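You operate a simulated robot arm through the tools that you are given. There is no shell and no other tool. Be economical: measure what you need, move in short steps, check, and stop when the job is done.

Carry out the task below with a simulated robot arm. There is one attempt and no reset: what you move stays moved.

TASK
Boil the eggs hard, then rest the teal egg in well 1 of the egg rack.
Fine: switch off at the green lamp; lay the cover on the island.

The check looks at the end state, three seconds after you hand in, the way a careful person would. Anything else that was tipped, shoved, dropped, spilled or broken makes it a failure. A push-on lid holds only when it is set on centred and level and pressed home; a screw cap is set on level and turned clockwise until tight.

THE ROBOT
A 7-joint arm with a two-finger parallel gripper, fixed in place. Base frame: the origin is at the foot of the arm, x ahead of it, y to its left, z up; the work surface is at about z = 1050. Units: mm, degrees, N and s.
With the tool pointing down near the work surface it reaches from about 140 to 640 mm from the base axis. Its first joint turns from -66.0 to 66.0 degrees. Payload 1.57 kg.
The TCP is the grasp point between the finger pads, 30 mm short of the fingertips. In the tool frame z runs along the fingers and y along their closing line. Largest opening 110 mm; finger width 24, thickness 12; the body of the gripper, 48 by 112 mm, starts 78 mm behind the TCP.
Orientation is that of the tool frame in the base frame, as a unit quaternion [w, x, y, z]. With the fingers straight down and closing along the base's y, the tool's x points along the base's -x, its y along +y and its z along -z.

THE INTERFACE
- The arm moves only by the tool send_rows. Its argument "commands" is a list of rows, each an object (a shift or turn left out is 0, a gripper value left out holds the last) with "xyz": the shift along the base's x, y, z in units of 25 mm (1.0 is 25 mm), a list of three; "turn": the turn, a rotation vector about the base's x, y, z in units of 8 degrees (1.0 is 8 degrees), a list of three. In form: [{"xyz": [x, y, z], "turn": [rx, ry, rz]}, ...]. A call has 1 to 10 rows; each row shifts and turns the commanded pose from where the row before left it. "grip" is the gripper command, from -1 (shut) to 1 (fully open), values between in proportion, set as the call begins (left out, the last holds). A call with a number of a shift or a turn outside -1 to 1 is refused whole. Each row takes 0.2 s and may step no farther than 50 mm and 8.6 degrees from the row before; otherwise, or with a gripper value out of range, the whole call is refused. A pose out of reach is approached as far as the arm can. The call stops where the force on the tool passes 70 N (or 10 N more than at its start, if that is more) or the arm is blocked; 0.2 s more then pass. The fingers move at their own pace (about 108 mm/s each) and stop on an object; they squeeze with about 42 N. The grip force told is the motor's: it shows also when the fingers shut on nothing. Time passes only in rows, and 0.2 s behind the last, so rows that do not move let the fingers close. The reply holds the time, the measured pose of the TCP, the force on the tool along the base axes, the opening and the grip force, in the units named above and with some noise, with the torque about the TCP (base axes, N m) and any sound that the robot's microphone picked up, and new pictures: "pictures" is both (left out), scene, wrist or none.
- Cameras (640 x 400 px; columns grow to the right, rows downward): "scene" is fixed at [150.6, -380.9, 1424]; the picture's right is [0.91, -0.42, 0.00], its down [-0.19, -0.40, -0.90] and it looks along [0.38, 0.81, -0.44] (base axes); focal length 224 px, centre (320, 200). "wrist" rides on the gripper at [70, 16, -141] in the tool frame; the picture's right is [-0.23, 0.97, 0.00], its down [-0.86, -0.20, -0.48] and it looks along [-0.47, -0.11, 0.88] (tool axes); focal length 222 px, centre (320, 200). There is no depth. A picture from a camera that has moved, and an enlarged one, comes with that camera's place and axes in the base frame and with its lens. The place of the scene camera against the robot may be out by one fixed shift of up to 12 mm in any direction.
- zoom(camera, box): a new picture of the part [left, top, right, bottom] of that camera's present view, enlarged. No time passes.
- finish_job(): hands the job in; it is judged then, once.

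Work in short steps. Places have to be worked out from the pictures, the camera data and where the tool is seen: move nearer, look again, correct. Check each grasp and each placing, and mend what went wrong. You have 120 turns and 200 pictures in all, those below and enlarged ones among them. Open the gripper and draw the arm clear of the work before you hand the job in, unless the task says otherwise; then end with one line.

The tools are called after "Call:" as name(argument=value, ...) on one line, values as JSON. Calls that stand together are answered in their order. send_rows: Moves the arm, as the interface text tells. Its arguments: {"type":"object","properties":{"commands":{"type":"array","items":{"type":"object","properties":{"xyz":{"type":"array","items":{"type":"number"}},"turn":{"type":"array","items":{"type":"number"}}}}},"grip":{"type":"number"},"pictures":{"type":"string","enum":["both","scene","wrist","none"]}},"required":["commands"]} The other tools are called the same way: zoom (camera, box) takes an enlarged picture of a part of a camera's view; finish_job () hands the job in.

At the start:

```text
time: 0.0
position: [343.7, 109.4, 1319.0]
tcp_rot: [-0.001, -0.001, 1.0, 0.0]
force: [0.0, 0.2, 0.5]
torque: [0.02, 0.01, 0.01]
width: 109.9
grasp_force: 0.1
```

scene: 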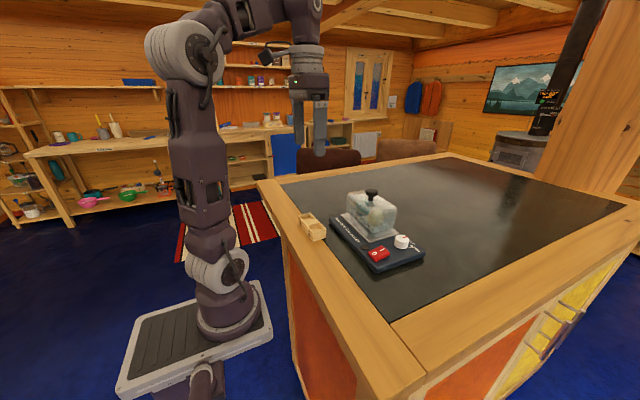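
wrist: 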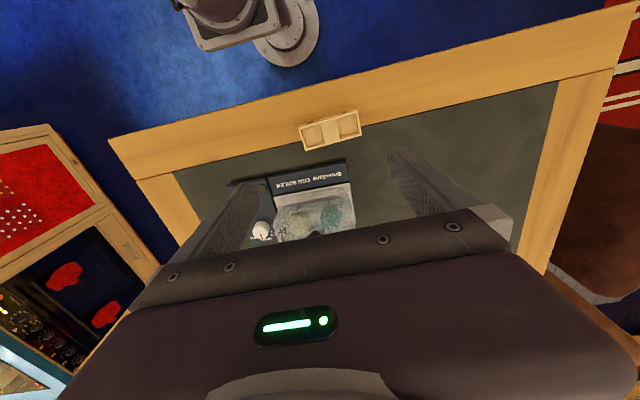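

Let me look closely at the device and rack first.

Call:
zoom(camera="scene", box=[280, 170, 440, 270])

Call:
zoom(camera="wrist", box=[220, 100, 380, 250])

```text
4.00 times, centred on (360, 220) of scene
camera zoom: at [150.6, -380.9, 1424.0], right [0.91, -0.42, 0.0], down [-0.19, -0.4, -0.9], along [0.38, 0.81, -0.44], focal length 895 px, centre (160, 120)
```

zoom: 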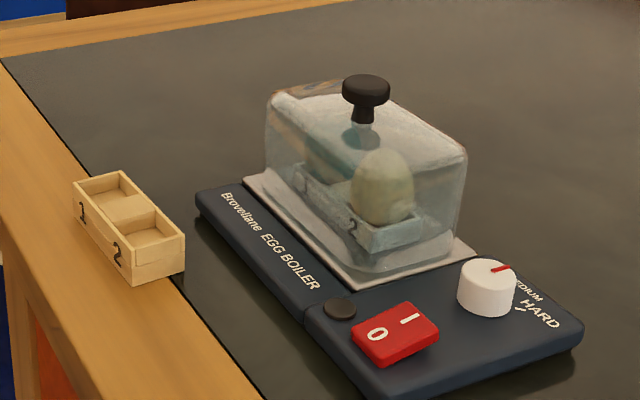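

```text
2.67 times, centred on (300, 175) of wrist
camera zoom: at [272.9, 124.9, 1460.5], right [0.23, 0.97, 0.0], down [0.86, -0.2, 0.48], along [0.47, -0.11, -0.88], focal length 592 px, centre (373, 267)
```

zoom: 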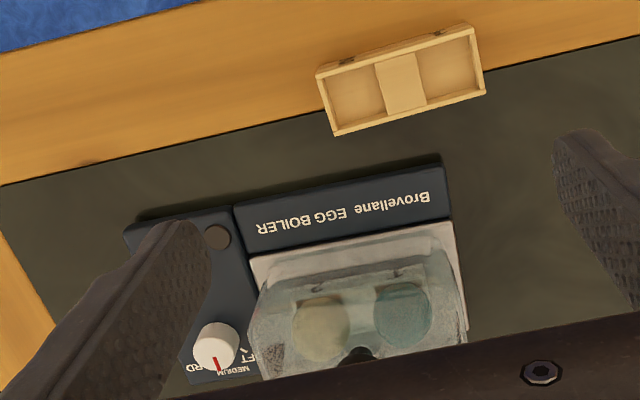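

Rack is near (352,125), with well 1 at its +y end. The boiler's lid is near (480,30) and its dial near (510,-50). I'll move ahead and up for a better wrist view.

Call:
send_rows(commands=[{"xyz": [1, -0.6, 0.6]}, {"xyz": [1, -0.6, 0.6]}, {"xyz": [1, -0.6, 0.6]}, {"xyz": [1, -0.6, 0.6]}, {"xyz": [1, -0.6, 0.6]}, {"xyz": [0, 0, 0]}], pictures="wrist")

```text
time: 1.4
position: [417.6, 39.9, 1335.7]
tcp_rot: [0.002, 0.001, 1.0, 0.0]
force: [-0.2, 0.4, -0.4]
torque: [0.02, 0.02, -0.01]
width: 110.2
grasp_force: 0.1
out of reach, approached as far as the arm can: row 2, 3, 4, 5
camera wrist: at [345.4, 55.3, 1476.9], right [0.23, 0.97, 0.0], down [0.85, -0.2, 0.48], along [0.47, -0.11, -0.88], focal length 222 px, centre (320, 200)
```

wrist: 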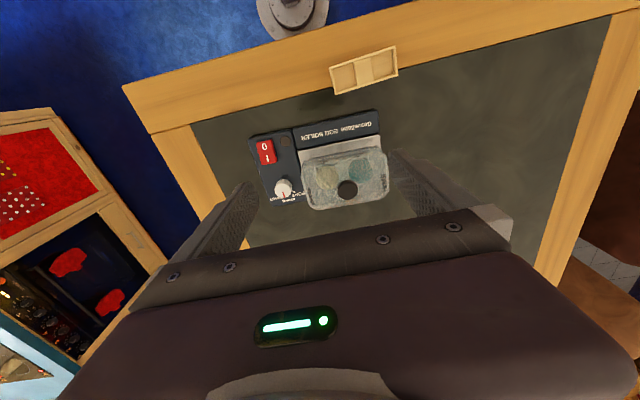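

The view is good now, so I'll zoom in on the boiler.

Call:
zoom(camera="wrist", box=[240, 40, 416, 220])

Call:
zoom(camera="wrist", box=[240, 125, 320, 215])

```text
2.22 times, centred on (328, 130) of wrist
camera zoom: at [345.4, 55.3, 1476.9], right [0.23, 0.97, 0.0], down [0.85, -0.2, 0.48], along [0.47, -0.11, -0.88], focal length 494 px, centre (302, 356)
```

zoom: 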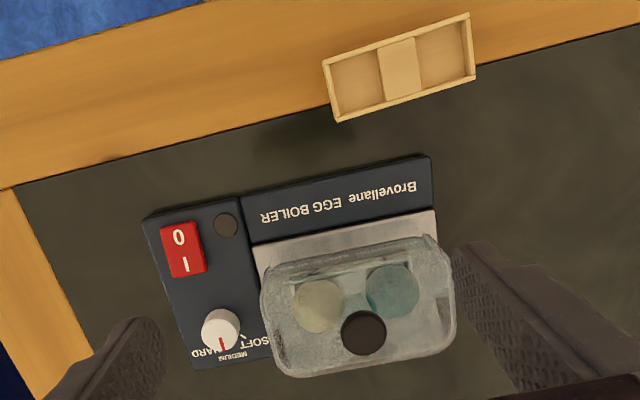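

```text
4.44 times, centred on (280, 170) of wrist
camera zoom: at [345.4, 55.3, 1476.9], right [0.23, 0.97, 0.0], down [0.85, -0.2, 0.48], along [0.47, -0.11, -0.88], focal length 987 px, centre (498, 333)
```

zoom: 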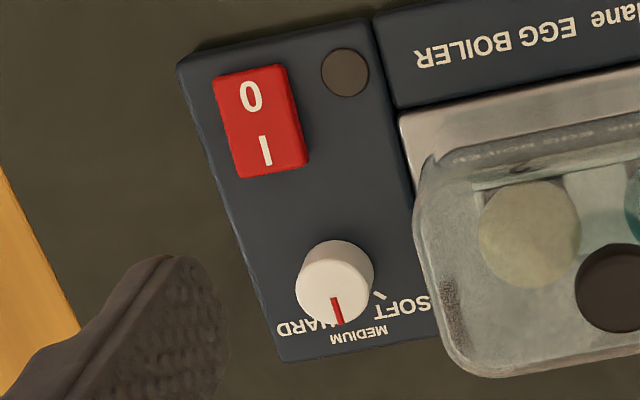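

Dial ≈(508,-54), rocker 0≈(428,-65), I≈(451,-68), lamp ≈(430,-27), lid knob ≈(500,61). I'll descend nearer the dial for a closer look.

Call:
send_rows(commands=[{"xyz": [0, -0.9, -0.8]}, {"xyz": [0, -0.9, -0.8]}, {"xyz": [0.2, -0.9, -0.8]}, {"xyz": [0.2, -0.9, -0.8]}, {"xyz": [0.2, -0.2, -0.6]}, {"xyz": [0, 0, 0]}], pictures="both")

```text
time: 2.8
position: [432.9, -53.3, 1243.0]
tcp_rot: [-0.001, -0.001, 1.0, 0.0]
force: [0.9, 0.3, -0.5]
torque: [-0.01, 0.0, -0.05]
width: 109.7
grasp_force: 0.0
camera wrist: at [361.5, -38.8, 1383.5], right [0.23, 0.97, 0.0], down [0.86, -0.2, 0.48], along [0.47, -0.11, -0.88], focal length 222 px, centre (320, 200)
```

scene: 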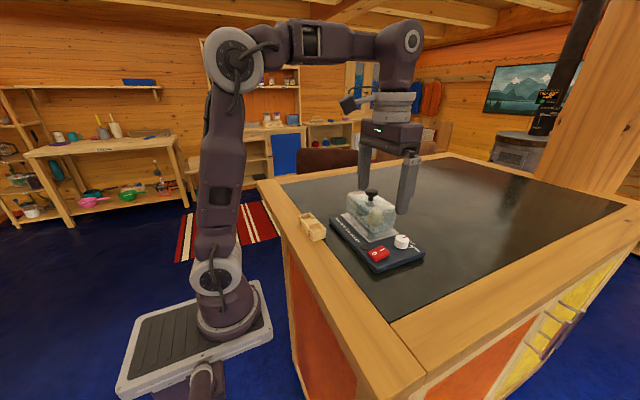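
wrist: 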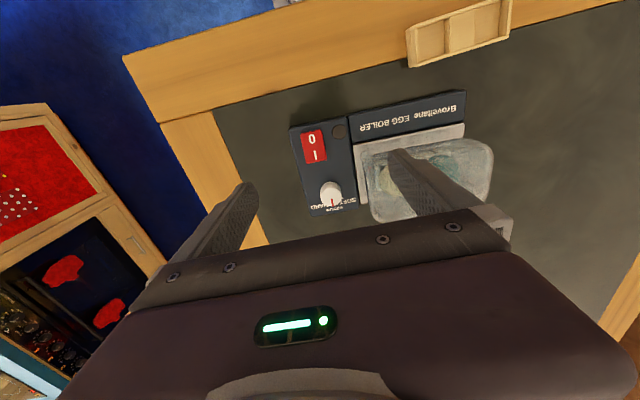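

Call:
zoom(camera="wrist", box=[285, 120, 365, 220])

```text
4.00 times, centred on (325, 170) of wrist
camera zoom: at [361.5, -38.8, 1383.5], right [0.23, 0.97, 0.0], down [0.86, -0.2, 0.48], along [0.47, -0.11, -0.88], focal length 888 px, centre (300, 320)
```

zoom: 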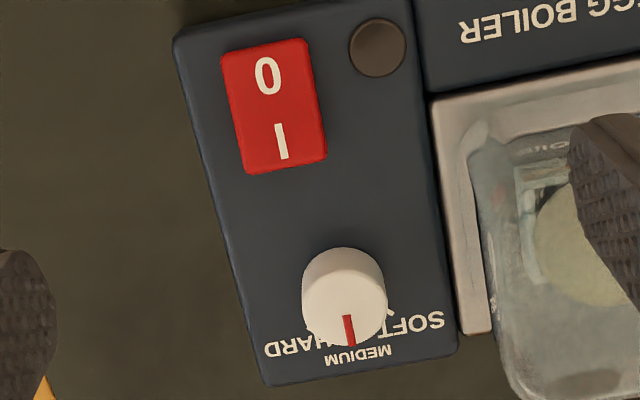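

Dial is about (515,-57), with its top near 1085–1095. I'll narrow the fingers to about 50 mm and go above it at z≈1180 to line up.

Call:
send_rows(commands=[{"xyz": [0.8, -0.1, 0]}, {"xyz": [0.8, -0.1, -0.4]}, {"xyz": [0.8, 0, -0.7]}, {"xyz": [0.8, 0, -0.7]}, {"xyz": [0, 0, -0.7]}, {"xyz": [0, 0, 0]}], grip=-0.09, pictures="both")

```text
time: 4.2
position: [511.6, -57.7, 1179.5]
tcp_rot: [0.0, 0.0, 1.0, 0.0]
force: [0.3, 0.1, 0.7]
torque: [0.0, 0.0, -0.02]
width: 50.1
grasp_force: 0.1
camera wrist: at [441.8, -43.2, 1320.4], right [0.23, 0.97, 0.0], down [0.86, -0.2, 0.48], along [0.47, -0.11, -0.88], focal length 222 px, centre (320, 200)
```

scene: 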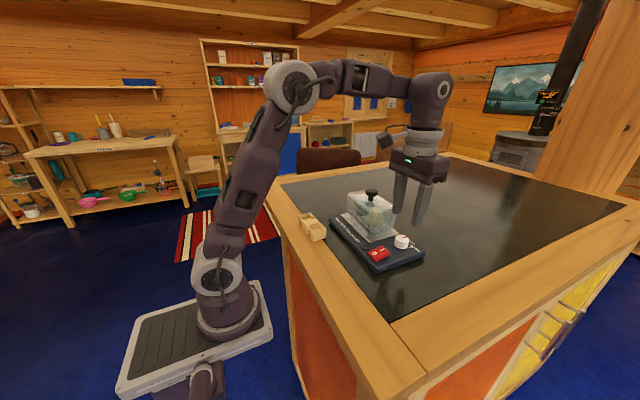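
wrist: 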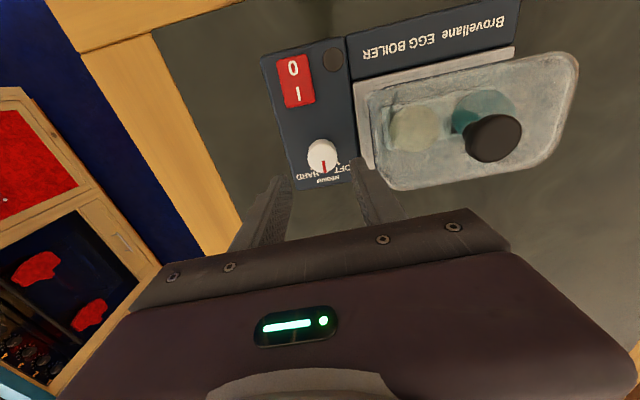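

Call:
zoom(camera="wrist", box=[270, 120, 374, 200])

Call:
zoom(camera="scene", box=[380, 215, 450, 275])

```text
5.00 times, centred on (322, 160) of wrist
camera zoom: at [441.8, -43.2, 1320.4], right [0.23, 0.97, 0.0], down [0.86, -0.2, 0.48], along [0.47, -0.11, -0.88], focal length 1111 px, centre (310, 400)
```

zoom: 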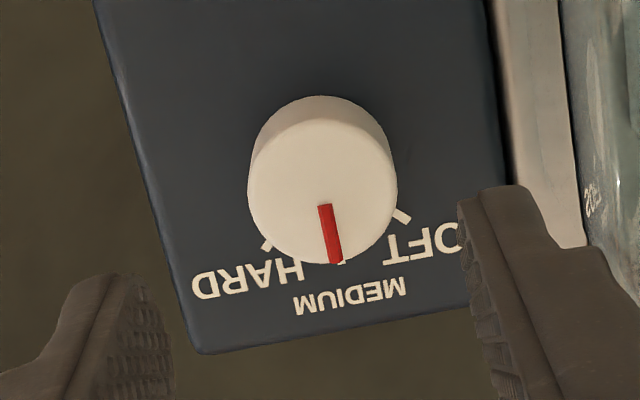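

```text
6.67 times, centred on (415, 245) of scene
camera zoom: at [150.6, -380.9, 1424.0], right [0.91, -0.42, 0.0], down [-0.19, -0.4, -0.9], along [0.38, 0.81, -0.44], focal length 1492 px, centre (-313, -100)
```

zoom: 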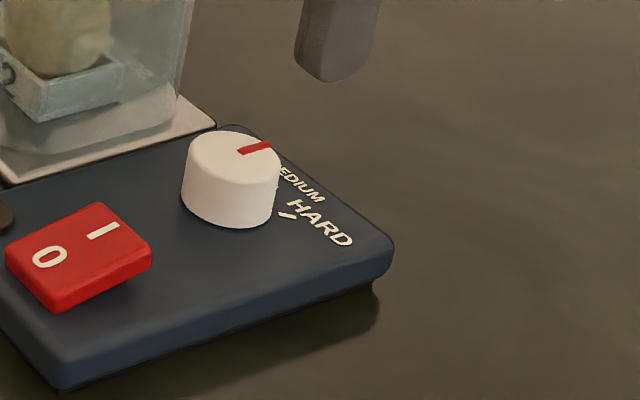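

Dial centre ≈(515,-58). The pointer is at MEDIUM and HARD is about 45° clockwise. Descending around the dial.

Call:
send_rows(commands=[{"xyz": [0.12, 0, -0.8]}, {"xyz": [0, 0, -0.8]}, {"xyz": [0, 0, -0.7]}, {"xyz": [0, 0, -0.5]}, {"xyz": [0, 0, -0.2]}, {"xyz": [0, 0, 0]}], pictures="both")

```text
time: 5.6
position: [514.9, -58.3, 1105.1]
tcp_rot: [0.0, 0.0, 1.0, -0.001]
force: [0.1, 0.2, 0.5]
torque: [0.0, 0.01, 0.0]
width: 49.8
grasp_force: 0.1
camera wrist: at [444.3, -42.7, 1246.1], right [0.23, 0.97, 0.0], down [0.86, -0.2, 0.48], along [0.47, -0.11, -0.88], focal length 222 px, centre (320, 200)
```

scene: 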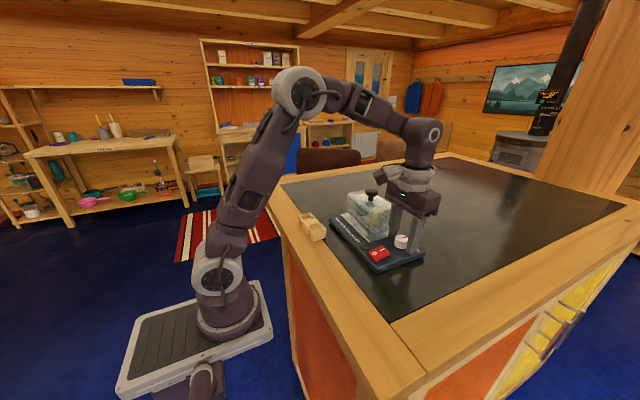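
wrist: 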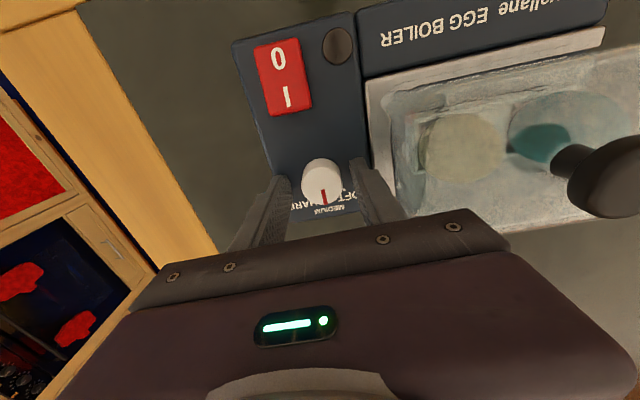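

The dial sits between the fingers. Closing on it.

Call:
send_rows(commands=[{"xyz": [0, 0, 0]}, {"xyz": [0, 0, 0]}], grip=-1, pictures="wrist")

```text
time: 6.2
position: [515.9, -56.8, 1104.0]
tcp_rot: [0.0, -0.001, 1.0, 0.001]
force: [-1.8, 10.2, -0.8]
torque: [0.27, -0.01, 0.0]
width: 30.4
grasp_force: 39.8
camera wrist: at [444.4, -41.7, 1246.1], right [0.23, 0.97, 0.0], down [0.86, -0.2, 0.48], along [0.47, -0.11, -0.88], focal length 222 px, centre (320, 200)
```

wrist: 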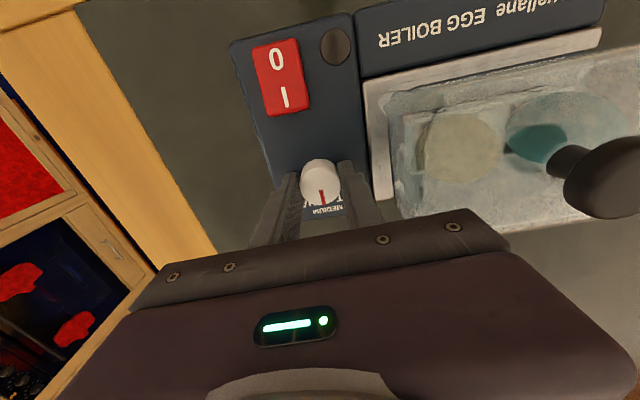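

Held at 30.4 mm, with a 10 N side force from a small y offset. I'll relieve it by +1.5 mm, then turn 45° clockwise.

Call:
send_rows(commands=[{"xyz": [0, 0.06, 0]}, {"turn": [0, 0, -0.8]}, {"turn": [0, 0, -0.8]}, {"turn": [0, 0, -0.8]}, {"turn": [0, 0, -0.8]}, {"turn": [0, 0, -0.8]}, {"turn": [0, 0, -0.8]}, {"turn": [0, 0, -0.825]}, {"xyz": [0, 0, 0]}], pictures="both")

```text
time: 8.2
position: [515.1, -55.9, 1105.2]
tcp_rot: [0.0, 0.384, 0.924, 0.0]
force: [6.5, 10.6, 2.9]
torque: [-0.09, -0.64, -0.02]
width: 30.8
grasp_force: 39.9
camera wrist: at [475.9, 3.0, 1246.0], right [0.85, 0.53, 0.0], down [0.46, -0.75, 0.48], along [0.25, -0.41, -0.88], focal length 222 px, centre (320, 200)
```

scene: 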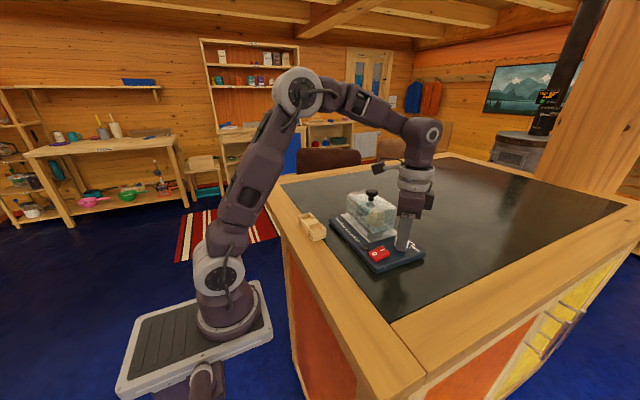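
wrist: 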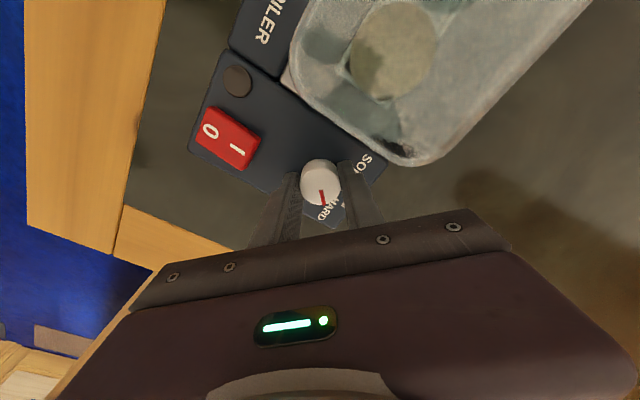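

The pointer turned with the gripper. Release, rise, rotate back and check.

Call:
send_rows(commands=[{"xyz": [0, 0, 0]}, {"xyz": [0, 0, 0]}, {"xyz": [0, 0, 1]}, {"xyz": [0, 0, 1]}, {"xyz": [0, 0, 1]}, {"turn": [0, 0, 1]}, {"turn": [0, 0, 1]}, {"turn": [0, 0, 1]}, {"turn": [0, 0, 1]}, {"turn": [0, 0, 1]}], grip=-0.09, pictures="none")

Call:
send_rows(commands=[{"turn": [0, 0, 0.625]}, {"xyz": [0, 0, 0]}], grip=-1, pictures="wrist")

Call:
zoom(camera="wrist", box=[250, 30, 410, 190])

Call:
zoom(camera="scene", box=[340, 205, 450, 275])

```text
time: 10.4
position: [513.7, -58.6, 1179.5]
tcp_rot: [0.0, 0.042, 0.999, 0.0]
force: [-0.5, -0.3, 0.0]
torque: [0.01, 0.0, 0.01]
width: 50.0
grasp_force: 0.2
```

```text
time: 11.0
position: [514.2, -57.4, 1180.0]
tcp_rot: [0.0, -0.002, 1.0, 0.0]
force: [0.3, 0.3, 0.6]
torque: [0.04, 0.01, -0.03]
width: 0.2
grasp_force: 21.4
camera wrist: at [444.0, -42.1, 1321.0], right [0.23, 0.97, 0.0], down [0.86, -0.2, 0.48], along [0.47, -0.11, -0.88], focal length 222 px, centre (320, 200)
```

wrist: 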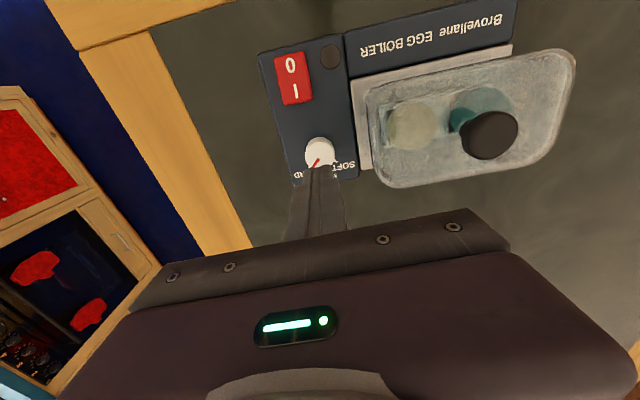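

```text
2.50 times, centred on (330, 110) of wrist
camera zoom: at [444.0, -42.1, 1321.0], right [0.23, 0.97, 0.0], down [0.86, -0.2, 0.48], along [0.47, -0.11, -0.88], focal length 555 px, centre (295, 425)
```

zoom: 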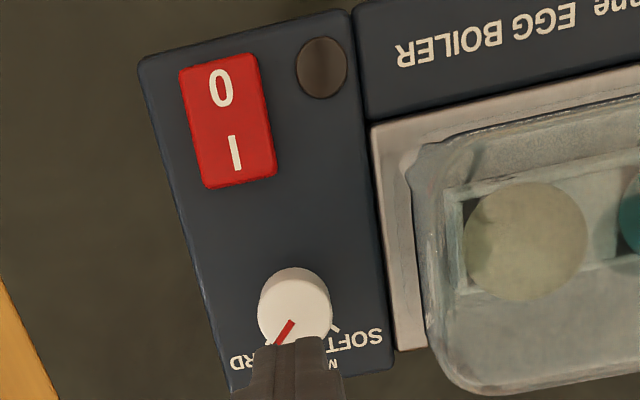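

```text
5.71 times, centred on (395, 240) of scene
camera zoom: at [150.6, -380.9, 1424.0], right [0.91, -0.42, 0.0], down [-0.19, -0.4, -0.9], along [0.38, 0.81, -0.44], focal length 1278 px, centre (-109, -29)
```

zoom: 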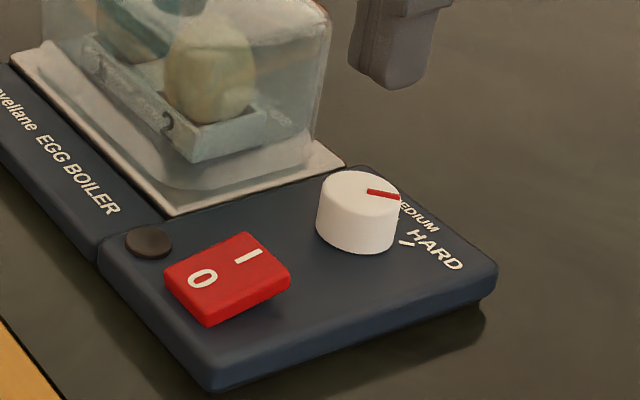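

Dial points at HARD. Next I'll put the closed fingers above the I end of the rocker, about (456,-67).

Call:
send_rows(commands=[{"xyz": [-0.78, -0.13, 0]}, {"xyz": [-0.78, -0.13, 0]}, {"xyz": [-0.78, -0.13, 0]}, {"xyz": [0, 0, -0.8]}, {"xyz": [0, 0, -0.8]}, {"xyz": [0, 0, -0.4]}, {"xyz": [0, 0, 0]}], grip=-1, pictures="both")

Call:
zoom(camera="scene", box=[340, 205, 450, 275])

```text
time: 12.6
position: [456.8, -66.8, 1129.3]
tcp_rot: [0.0, 0.0, 1.0, 0.0]
force: [0.0, 0.0, -0.2]
torque: [-0.02, -0.01, 0.0]
width: 0.0
grasp_force: 21.1
camera wrist: at [385.5, -51.9, 1270.9], right [0.23, 0.97, 0.0], down [0.86, -0.2, 0.48], along [0.47, -0.11, -0.88], focal length 222 px, centre (320, 200)
```

scene: 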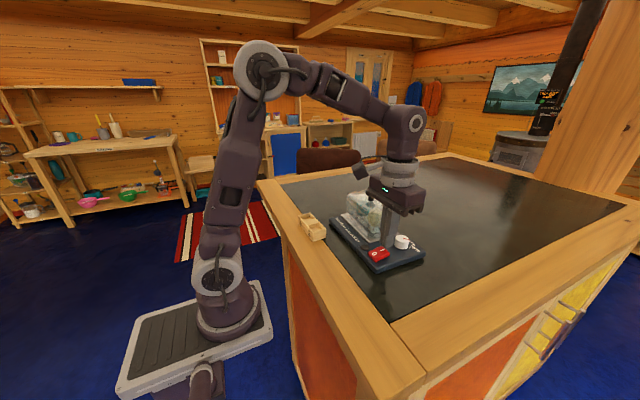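
wrist: 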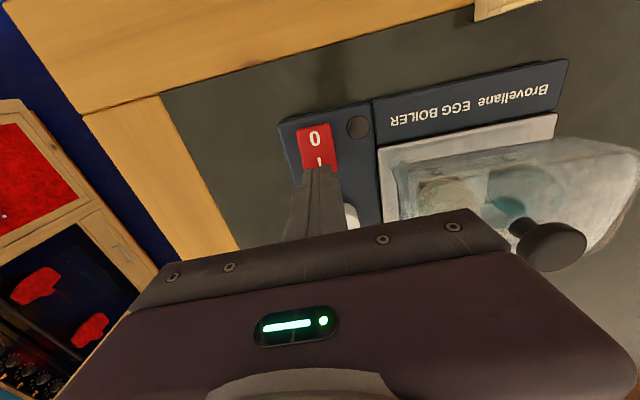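

```text
5.71 times, centred on (395, 240) of scene
camera zoom: at [150.6, -380.9, 1424.0], right [0.91, -0.42, 0.0], down [-0.19, -0.4, -0.9], along [0.38, 0.81, -0.44], focal length 1278 px, centre (-109, -29)
```

zoom: 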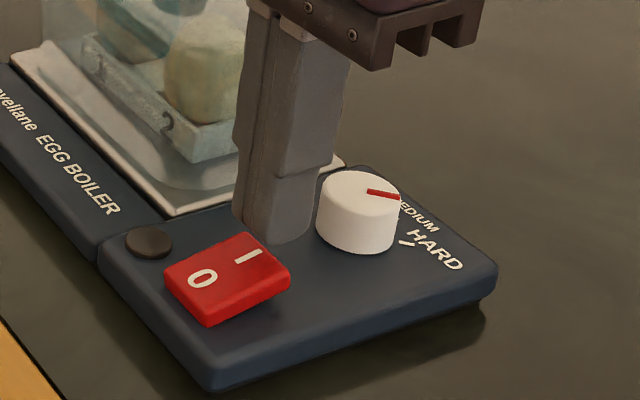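

Aligned over I. Pressing down in small steps.

Call:
send_rows(commands=[{"xyz": [0, 0, -0.24]}, {"xyz": [0, 0, -0.16]}, {"xyz": [0, 0, -0.12]}, {"xyz": [0, 0, -0.12]}, {"xyz": [0, 0, -0.08]}, {"xyz": [0, 0, -0.08]}], pictures="none")

Call:
zoom(camera="scene", box=[340, 205, 450, 275])

```text
time: 13.9
position: [458.0, -66.8, 1114.4]
tcp_rot: [0.006, -0.001, 1.0, -0.001]
force: [-0.7, 1.5, 10.8]
torque: [0.08, 0.16, 0.03]
width: 0.0
grasp_force: 21.5
stopped in row 6: the force on the tool passed its limit at 80 N (the readings are from after the stop); the commanded pose is now the measured one
```

```text
5.71 times, centred on (395, 240) of scene
camera zoom: at [150.5, -380.8, 1424.1], right [0.91, -0.42, 0.0], down [-0.19, -0.4, -0.9], along [0.38, 0.81, -0.44], focal length 1278 px, centre (-109, -29)
```

zoom: 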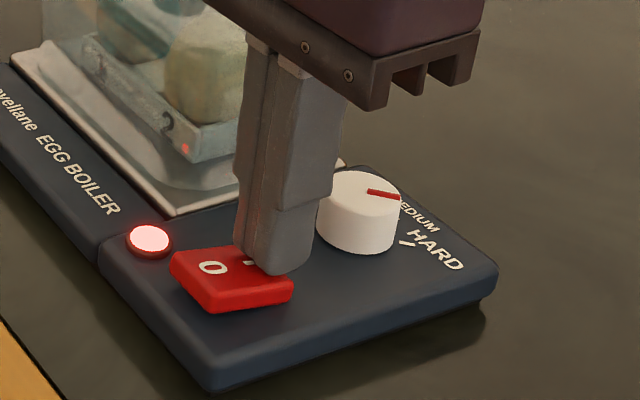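

It switched on and the lamp is red. I'll rise and hover over the 0 end, then wait for green.

Call:
send_rows(commands=[{"xyz": [0, 0, 0.7]}, {"xyz": [-0.7, 0, 0]}, {"xyz": [-0.66, 0.02, 0]}, {"xyz": [0, 0, 0]}, {"xyz": [0, 0, 0]}, {"xyz": [0, 0, 0]}], pictures="wrist")

Call:
zoom(camera="scene", box=[340, 205, 450, 275])

```text
time: 15.3
position: [423.6, -67.6, 1130.6]
tcp_rot: [0.005, -0.001, 1.0, -0.001]
force: [0.9, -0.7, 0.5]
torque: [0.02, 0.0, 0.05]
width: 0.0
grasp_force: 21.3
camera wrist: at [351.6, -52.0, 1271.7], right [0.23, 0.97, 0.0], down [0.85, -0.2, 0.49], along [0.48, -0.11, -0.87], focal length 222 px, centre (320, 200)
```

wrist: 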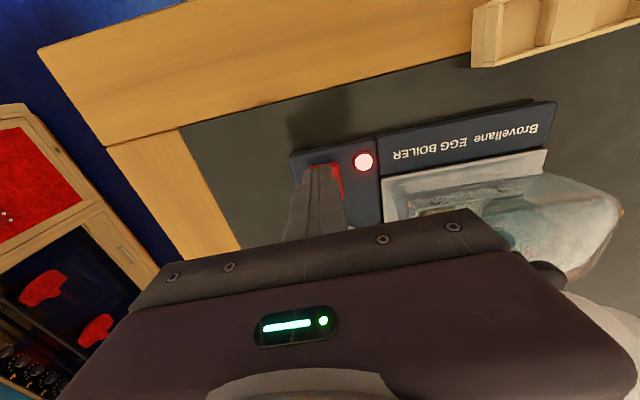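

```text
5.71 times, centred on (395, 240) of scene
camera zoom: at [150.6, -380.9, 1424.0], right [0.91, -0.42, 0.0], down [-0.19, -0.4, -0.9], along [0.38, 0.81, -0.44], focal length 1278 px, centre (-109, -29)
```

zoom: 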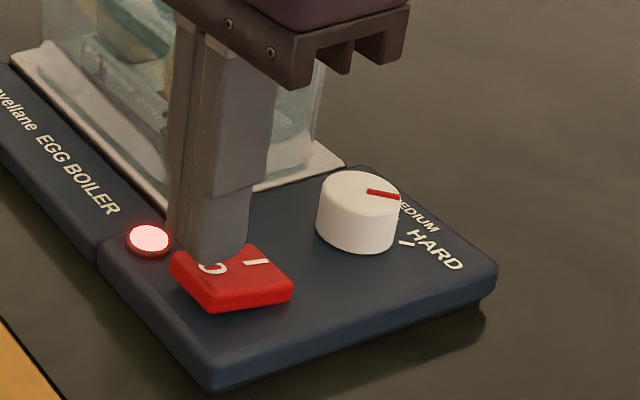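

Waiting for green. The hover over 0 is good.

Call:
send_rows(commands=[{}, {}, {}, {}, {}, {}, {}, {}, {}, {}], pictures="none")

Call:
send_rows(commands=[{}, {}, {}, {}, {}, {}, {}, {}, {}, {}], pictures="none")

Call:
zoom(camera="scene", box=[340, 205, 450, 275])

```text
time: 17.5
position: [424.3, -67.6, 1131.4]
tcp_rot: [0.006, -0.001, 1.0, 0.0]
force: [-0.3, -0.9, 0.0]
torque: [0.01, -0.01, -0.03]
width: 0.0
grasp_force: 21.5
```

```text
time: 19.7
position: [424.4, -67.4, 1130.9]
tcp_rot: [0.005, -0.001, 1.0, -0.001]
force: [1.0, -0.1, 0.1]
torque: [0.0, 0.03, 0.0]
width: 0.0
grasp_force: 20.9
```

```text
5.71 times, centred on (395, 240) of scene
camera zoom: at [150.6, -380.9, 1424.0], right [0.91, -0.42, 0.0], down [-0.19, -0.4, -0.9], along [0.38, 0.81, -0.44], focal length 1278 px, centre (-109, -29)
```

zoom: 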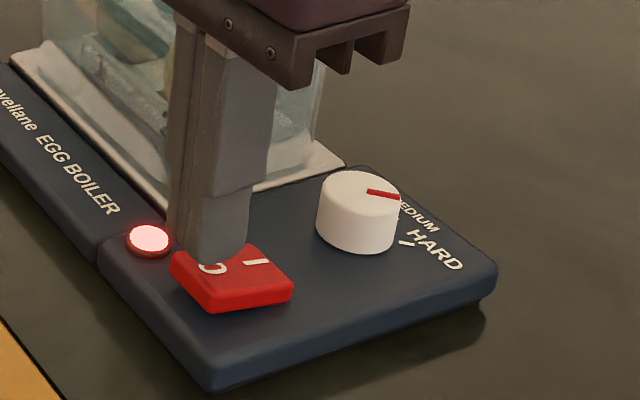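

Still red. I'll wait more and watch for a sound.

Call:
send_rows(commands=[{}, {}, {}, {}, {}, {}, {}, {}, {}, {}], pictures="none")

Call:
send_rows(commands=[{}, {}, {}, {}, {}, {}, {}, {}, {}, {}], pictures="none")

Call:
zoom(camera="scene", box=[340, 205, 450, 275])

```text
time: 21.9
position: [424.0, -66.9, 1130.4]
tcp_rot: [0.006, -0.001, 1.0, 0.0]
force: [0.7, -0.2, 0.0]
torque: [0.0, 0.0, 0.0]
width: 0.0
grasp_force: 21.8
```

```text
time: 24.1
position: [423.3, -67.2, 1130.6]
tcp_rot: [0.005, 0.0, 1.0, -0.001]
force: [-1.1, 0.1, 0.2]
torque: [-0.02, 0.0, 0.02]
width: 0.2
grasp_force: 20.9
```

```text
5.71 times, centred on (395, 240) of scene
camera zoom: at [150.6, -380.9, 1424.0], right [0.91, -0.42, 0.0], down [-0.19, -0.4, -0.9], along [0.38, 0.81, -0.44], focal length 1278 px, centre (-109, -29)
```

zoom: 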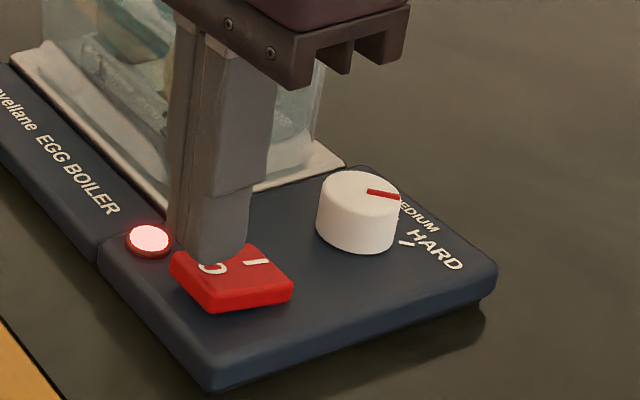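

Still red after about 10 s, so I'll keep waiting.

Call:
send_rows(commands=[{}, {}, {}, {}, {}, {}, {}, {}, {}, {}], pictures="none")

Call:
send_rows(commands=[{}, {}, {}, {}, {}, {}, {}, {}, {}, {}], pictures="none")

Call:
zoom(camera="scene", box=[340, 205, 450, 275])

```text
time: 26.3
position: [423.5, -67.8, 1130.9]
tcp_rot: [0.005, -0.001, 1.0, -0.001]
force: [0.1, -0.4, -0.3]
torque: [0.0, 0.01, 0.01]
width: 0.3
grasp_force: 20.9
```

```text
time: 28.5
position: [423.5, -67.5, 1131.9]
tcp_rot: [0.005, -0.001, 1.0, 0.0]
force: [0.1, -0.4, 0.9]
torque: [0.0, -0.02, 0.03]
width: 0.0
grasp_force: 21.5
```

```text
5.71 times, centred on (395, 240) of scene
camera zoom: at [150.6, -380.9, 1424.0], right [0.91, -0.42, 0.0], down [-0.19, -0.4, -0.9], along [0.38, 0.81, -0.44], focal length 1278 px, centre (-109, -29)
```

zoom: 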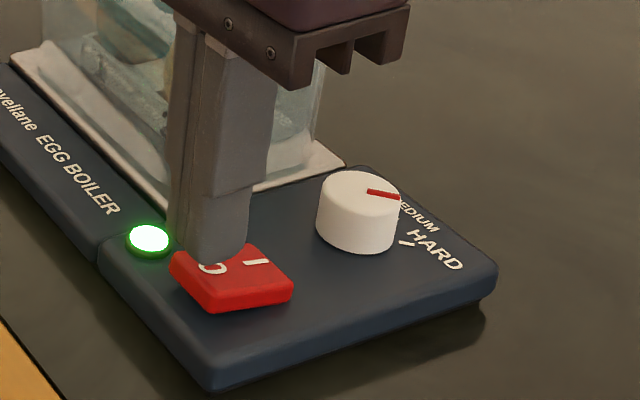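

Green. Pressing 0 now.

Call:
send_rows(commands=[{"xyz": [0, 0, -0.3]}, {"xyz": [0, 0, -0.2]}, {"xyz": [0, 0, -0.12]}, {"xyz": [0, 0, -0.12]}, {"xyz": [0, 0, -0.08]}, {"xyz": [0, 0, -0.08]}], pictures="none")

Call:
zoom(camera="scene", box=[340, 205, 450, 275])

```text
time: 29.8
position: [422.7, -65.9, 1114.4]
tcp_rot: [0.006, -0.001, 1.0, -0.001]
force: [-14.0, 4.8, 22.9]
torque: [0.14, 0.16, 0.08]
width: 0.0
grasp_force: 21.8
stopped in row 6: the force on the tool passed its limit at 77 N (the readings are from after the stop); the commanded pose is now the measured one
```

```text
5.71 times, centred on (395, 240) of scene
camera zoom: at [149.9, -380.7, 1424.2], right [0.91, -0.42, 0.0], down [-0.19, -0.4, -0.9], along [0.38, 0.81, -0.44], focal length 1278 px, centre (-109, -29)
```

zoom: 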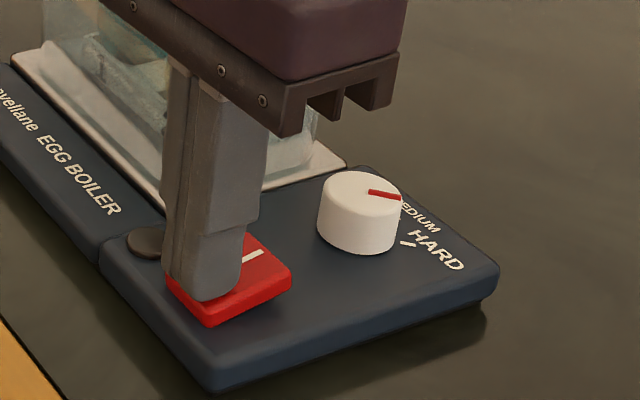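

It's off: lamp dark, rocker on 0. Now I'll rise, fix the tiny tilt and move to view the lid knob.

Call:
send_rows(commands=[{"xyz": [0, 0, 1]}, {"xyz": [0, 0, 1]}, {"xyz": [0, 0, 1]}, {"xyz": [0, 0, 1]}, {"xyz": [0.4, 1, 0.5]}, {"xyz": [0.4, 1, 0.5]}, {"xyz": [0.4, 1, 0]}, {"xyz": [0.4, 1, 0]}, {"xyz": [0, 0.9, 0]}, {}], grip=-0.09, pictures="both")

Call:
zoom(camera="scene", box=[290, 175, 450, 275])

```text
time: 32.0
position: [463.3, 54.1, 1239.2]
tcp_rot: [0.007, -0.002, 1.0, -0.001]
force: [-0.2, 0.2, -0.3]
torque: [0.04, -0.01, -0.02]
width: 50.3
grasp_force: 0.0
camera wrist: at [391.9, 69.9, 1379.5], right [0.23, 0.97, 0.0], down [0.85, -0.2, 0.49], along [0.48, -0.11, -0.87], focal length 222 px, centre (320, 200)
```

scene: 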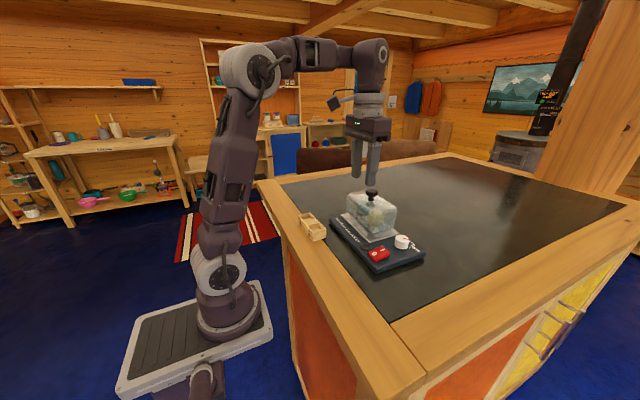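
wrist: 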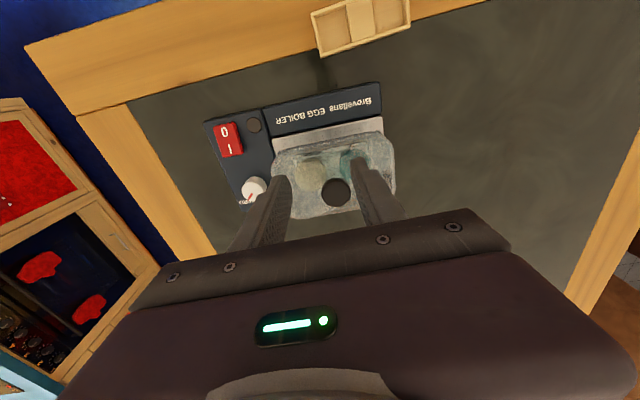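

```text
4.00 times, centred on (370, 225) of scene
camera zoom: at [150.7, -380.9, 1424.0], right [0.91, -0.42, 0.0], down [-0.19, -0.4, -0.9], along [0.38, 0.81, -0.44], focal length 895 px, centre (120, 100)
```

zoom: 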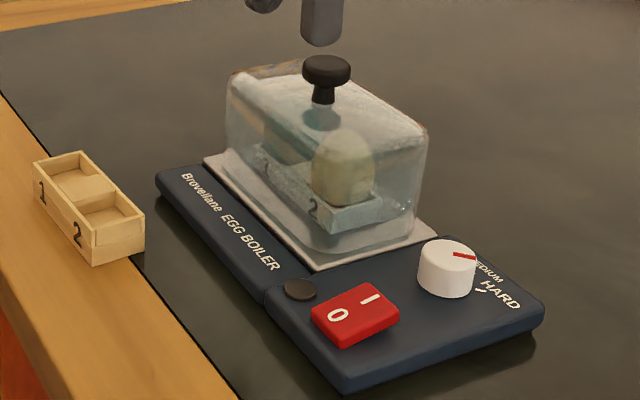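

Handle top is at (503,62,1169) by triangulation. I'll level the tool and descend around the handle with tips just under its cap.

Call:
send_rows(commands=[{"xyz": [0.8, 0.15, -0.2], "turn": [0, 0.1, -0.03]}, {"xyz": [0.78, 0.15, -0.4]}, {"xyz": [0, 0, -0.5]}, {"xyz": [0, 0, -0.5]}, {"xyz": [0, 0, 0]}], pictures="both")

Call:
zoom(camera="scene", box=[330, 155, 430, 235])

```text
time: 33.2
position: [505.1, 63.1, 1198.5]
tcp_rot: [0.0, 0.001, 1.0, 0.0]
force: [-0.2, 0.2, 0.1]
torque: [0.04, -0.03, -0.04]
width: 50.0
grasp_force: 0.0
camera wrist: at [433.5, 78.5, 1338.7], right [0.23, 0.97, 0.0], down [0.85, -0.2, 0.48], along [0.47, -0.11, -0.88], focal length 222 px, centre (320, 200)
```

scene: 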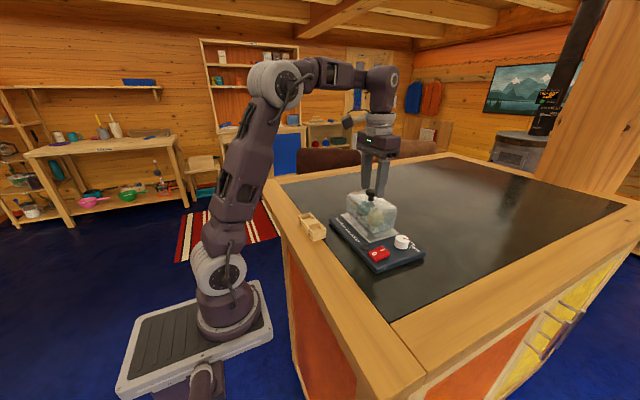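
wrist: 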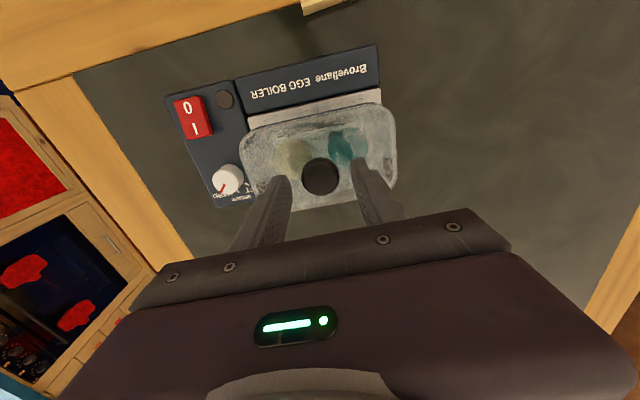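

```text
5.00 times, centred on (380, 195) of scene
camera zoom: at [150.6, -380.9, 1424.0], right [0.91, -0.42, 0.0], down [-0.19, -0.4, -0.9], along [0.38, 0.81, -0.44], focal length 1119 px, centre (20, 225)
```

zoom: 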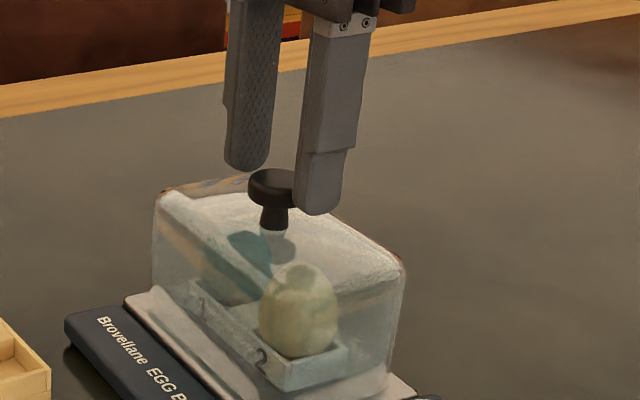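

Well centred. Descend 22 mm and close.

Call:
send_rows(commands=[{"xyz": [-0.04, 0, -0.3]}, {"xyz": [0, 0, -0.3]}, {"xyz": [0, 0, -0.28]}, {}], pictures="none")

Call:
send_rows(commands=[{}, {}, {}], grip=-1, pictures="wrist")

Call:
zoom(camera="scene", box=[330, 155, 430, 235])

```text
time: 34.2
position: [503.6, 62.5, 1176.1]
tcp_rot: [0.0, 0.0, 1.0, 0.0]
force: [-1.9, -0.7, 5.1]
torque: [0.16, 0.05, 0.01]
width: 50.3
grasp_force: 0.0
```

```text
time: 35.0
position: [502.4, 62.6, 1175.4]
tcp_rot: [0.001, 0.002, 1.0, -0.001]
force: [2.1, -1.7, 7.5]
torque: [0.04, -0.11, 0.01]
width: 31.1
grasp_force: 39.2
camera wrist: at [432.0, 78.4, 1317.4], right [0.23, 0.97, 0.0], down [0.85, -0.2, 0.48], along [0.47, -0.11, -0.88], focal length 222 px, centre (320, 200)
```

wrist: 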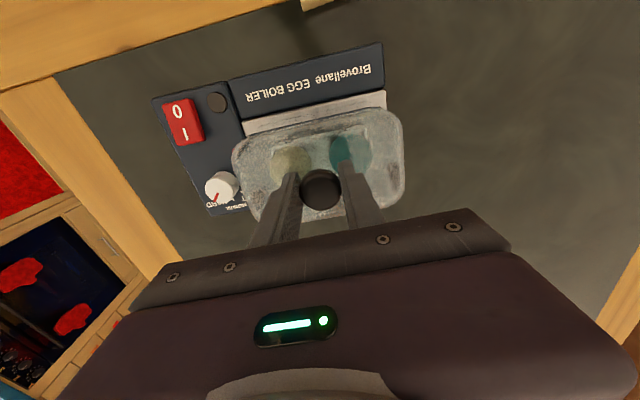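

```text
5.00 times, centred on (380, 195) of scene
camera zoom: at [150.5, -381.0, 1424.0], right [0.91, -0.42, 0.0], down [-0.19, -0.4, -0.9], along [0.38, 0.81, -0.44], focal length 1119 px, centre (20, 225)
```

zoom: 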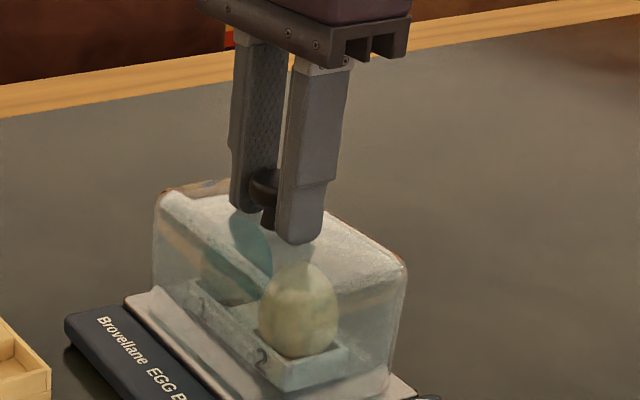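

The handle is gripped (31 mm), with tips just touching the lid top at about 1146. Lifting straight up.

Call:
send_rows(commands=[{"xyz": [0, 0, 0.3]}, {"xyz": [0, 0, 0.5]}, {"xyz": [0, 0, 0.6]}, {"xyz": [0, 0, 0.6]}, {"xyz": [0, 0, 0.6]}, {"xyz": [0, 0, 0.5]}, {}], pictures="both")

Call:
zoom(camera="scene", box=[310, 145, 430, 245])

```text
time: 36.6
position: [502.0, 62.4, 1253.3]
tcp_rot: [-0.001, 0.002, 1.0, -0.001]
force: [0.7, 0.3, 0.0]
torque: [0.01, 0.03, -0.03]
width: 0.0
grasp_force: 21.1
camera wrist: at [431.9, 78.2, 1395.6], right [0.23, 0.97, 0.0], down [0.85, -0.2, 0.48], along [0.47, -0.11, -0.88], focal length 222 px, centre (320, 200)
```

scene: 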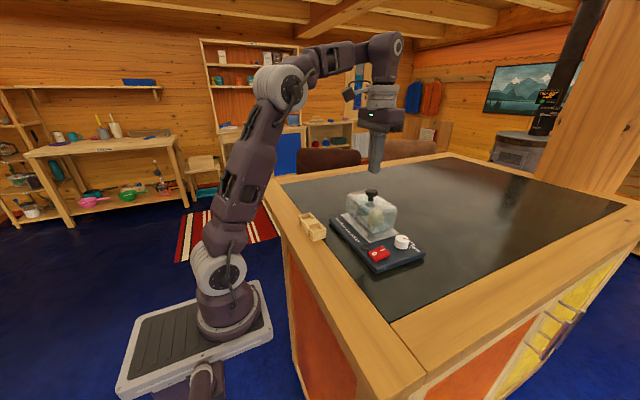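
wrist: 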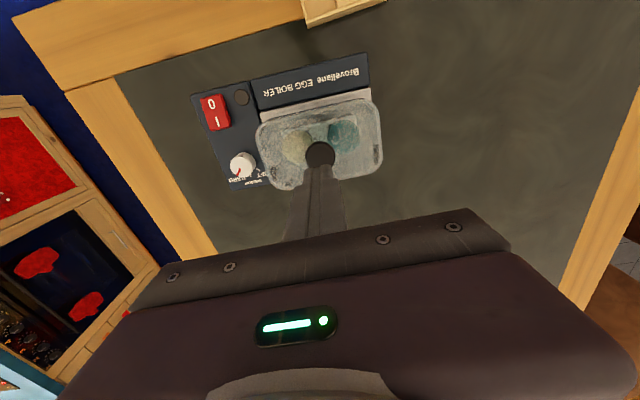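

```text
4.00 times, centred on (370, 195) of scene
camera zoom: at [150.6, -380.9, 1424.0], right [0.91, -0.42, 0.0], down [-0.19, -0.4, -0.9], along [0.38, 0.81, -0.44], focal length 895 px, centre (120, 220)
```

zoom: 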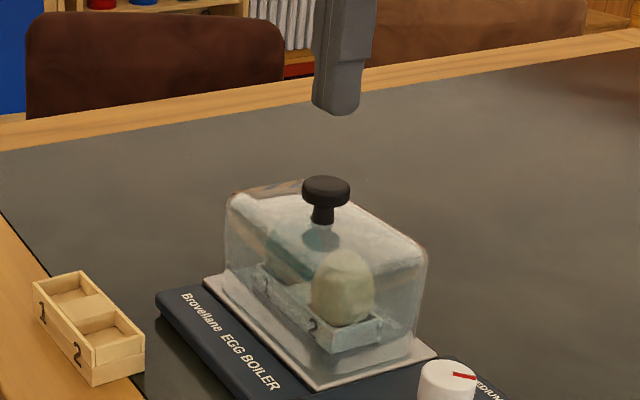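

The grip slipped: the lid is unmoved and the fingers are empty. I'll return, grip again, let the squeeze settle and lift very slowly while reading forces.

Call:
send_rows(commands=[{}, {"xyz": [0.04, 0, -0.6]}, {"xyz": [0, 0, -0.8]}, {"xyz": [0, 0, -0.8]}, {"xyz": [0, 0, -0.6]}, {"xyz": [0, 0, -0.26]}, {}], grip=-0.09, pictures="none")

Call:
send_rows(commands=[{}, {}, {}, {}, {}], grip=-1, pictures="none")

Call:
send_rows(commands=[{"xyz": [0, 0, 0.06]}, {"xyz": [0, 0, 0.06]}], pictures="none")

Call:
zoom(camera="scene", box=[330, 165, 430, 245])

```text
time: 38.2
position: [503.0, 63.6, 1176.5]
tcp_rot: [0.0, 0.002, 1.0, -0.001]
force: [-0.8, 0.5, 0.1]
torque: [-0.05, 0.0, 0.0]
width: 50.1
grasp_force: 0.1
```

```text
time: 39.4
position: [503.5, 62.9, 1177.3]
tcp_rot: [0.0, 0.001, 1.0, 0.0]
force: [-0.5, -0.5, -0.6]
torque: [0.01, -0.02, 0.04]
width: 30.7
grasp_force: 39.3
```

```text
time: 40.0
position: [504.6, 62.4, 1181.3]
tcp_rot: [0.001, 0.0, 1.0, -0.001]
force: [0.0, 0.0, -1.5]
torque: [0.03, -0.01, 0.0]
width: 31.0
grasp_force: 39.5
```

```text
5.00 times, centred on (380, 205) of scene
camera zoom: at [150.7, -380.9, 1424.0], right [0.91, -0.42, 0.0], down [-0.19, -0.4, -0.9], along [0.38, 0.81, -0.44], focal length 1119 px, centre (20, 175)
```

zoom: 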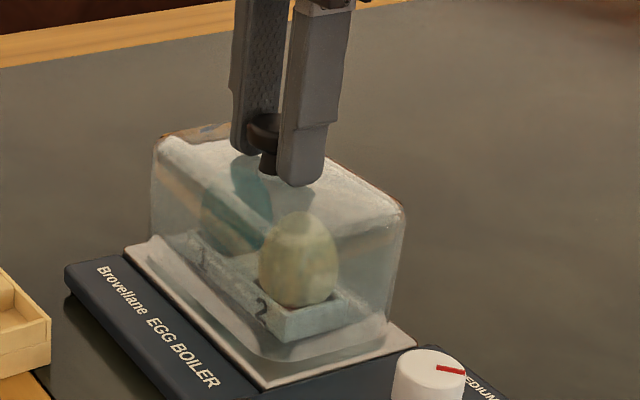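

It may be coming up with a light load. I'll lift a further 8 mm gently and compare.

Call:
send_rows(commands=[{"xyz": [0, 0, 0.08]}, {"xyz": [0, 0, 0.08]}, {"xyz": [0, 0, 0.08]}, {"xyz": [0, 0, 0.08]}], pictures="none")

Call:
zoom(camera="scene", box=[330, 165, 430, 245])

```text
time: 41.0
position: [503.4, 62.7, 1188.5]
tcp_rot: [-0.001, 0.001, 1.0, -0.001]
force: [-0.4, -0.6, -1.0]
torque: [0.03, -0.01, 0.04]
width: 30.8
grasp_force: 39.9
```

```text
5.00 times, centred on (380, 205) of scene
camera zoom: at [150.7, -380.9, 1424.0], right [0.91, -0.42, 0.0], down [-0.19, -0.4, -0.9], along [0.38, 0.81, -0.44], focal length 1119 px, centre (20, 175)
```

zoom: 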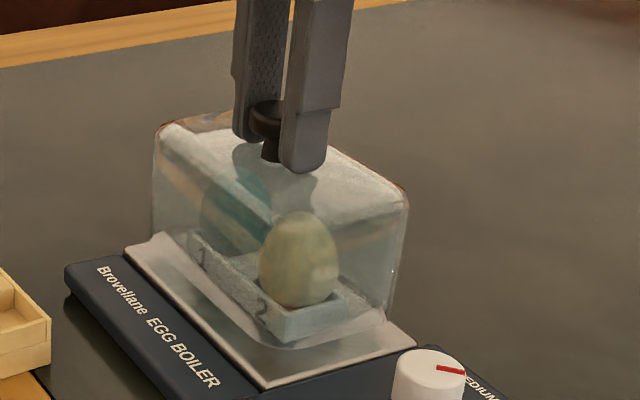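

The lid is lifting. Continue at a gentle pace.

Call:
send_rows(commands=[{"xyz": [0, 0, 0.1]}, {"xyz": [0, 0, 0.15]}, {"xyz": [0, 0, 0.2]}, {"xyz": [0, 0, 0.2]}, {"xyz": [0, 0, 0.2]}, {"xyz": [0, 0, 0.2]}, {"xyz": [0, 0, 0.2]}, {"xyz": [0, 0, 0.15]}, {"xyz": [0, 0, 0.1]}], pictures="none")

Call:
zoom(camera="scene", box=[320, 145, 430, 245])

```text
time: 43.0
position: [504.6, 63.5, 1224.7]
tcp_rot: [0.0, 0.001, 1.0, -0.001]
force: [-0.3, 0.5, -1.3]
torque: [0.01, 0.02, -0.01]
width: 30.8
grasp_force: 40.2
```

```text
4.00 times, centred on (375, 195) of scene
camera zoom: at [150.7, -380.9, 1424.0], right [0.91, -0.42, 0.0], down [-0.19, -0.4, -0.9], along [0.38, 0.81, -0.44], focal length 895 px, centre (100, 220)
```

zoom: 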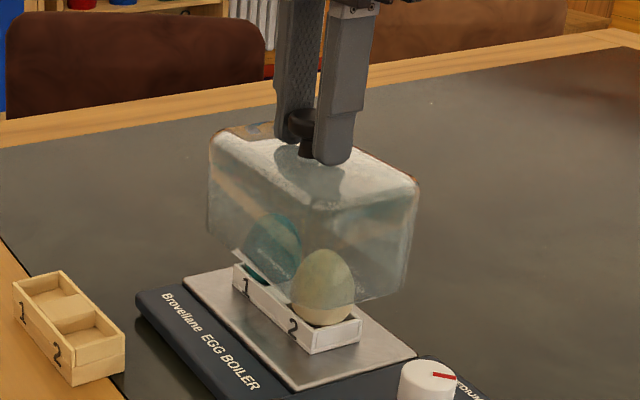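

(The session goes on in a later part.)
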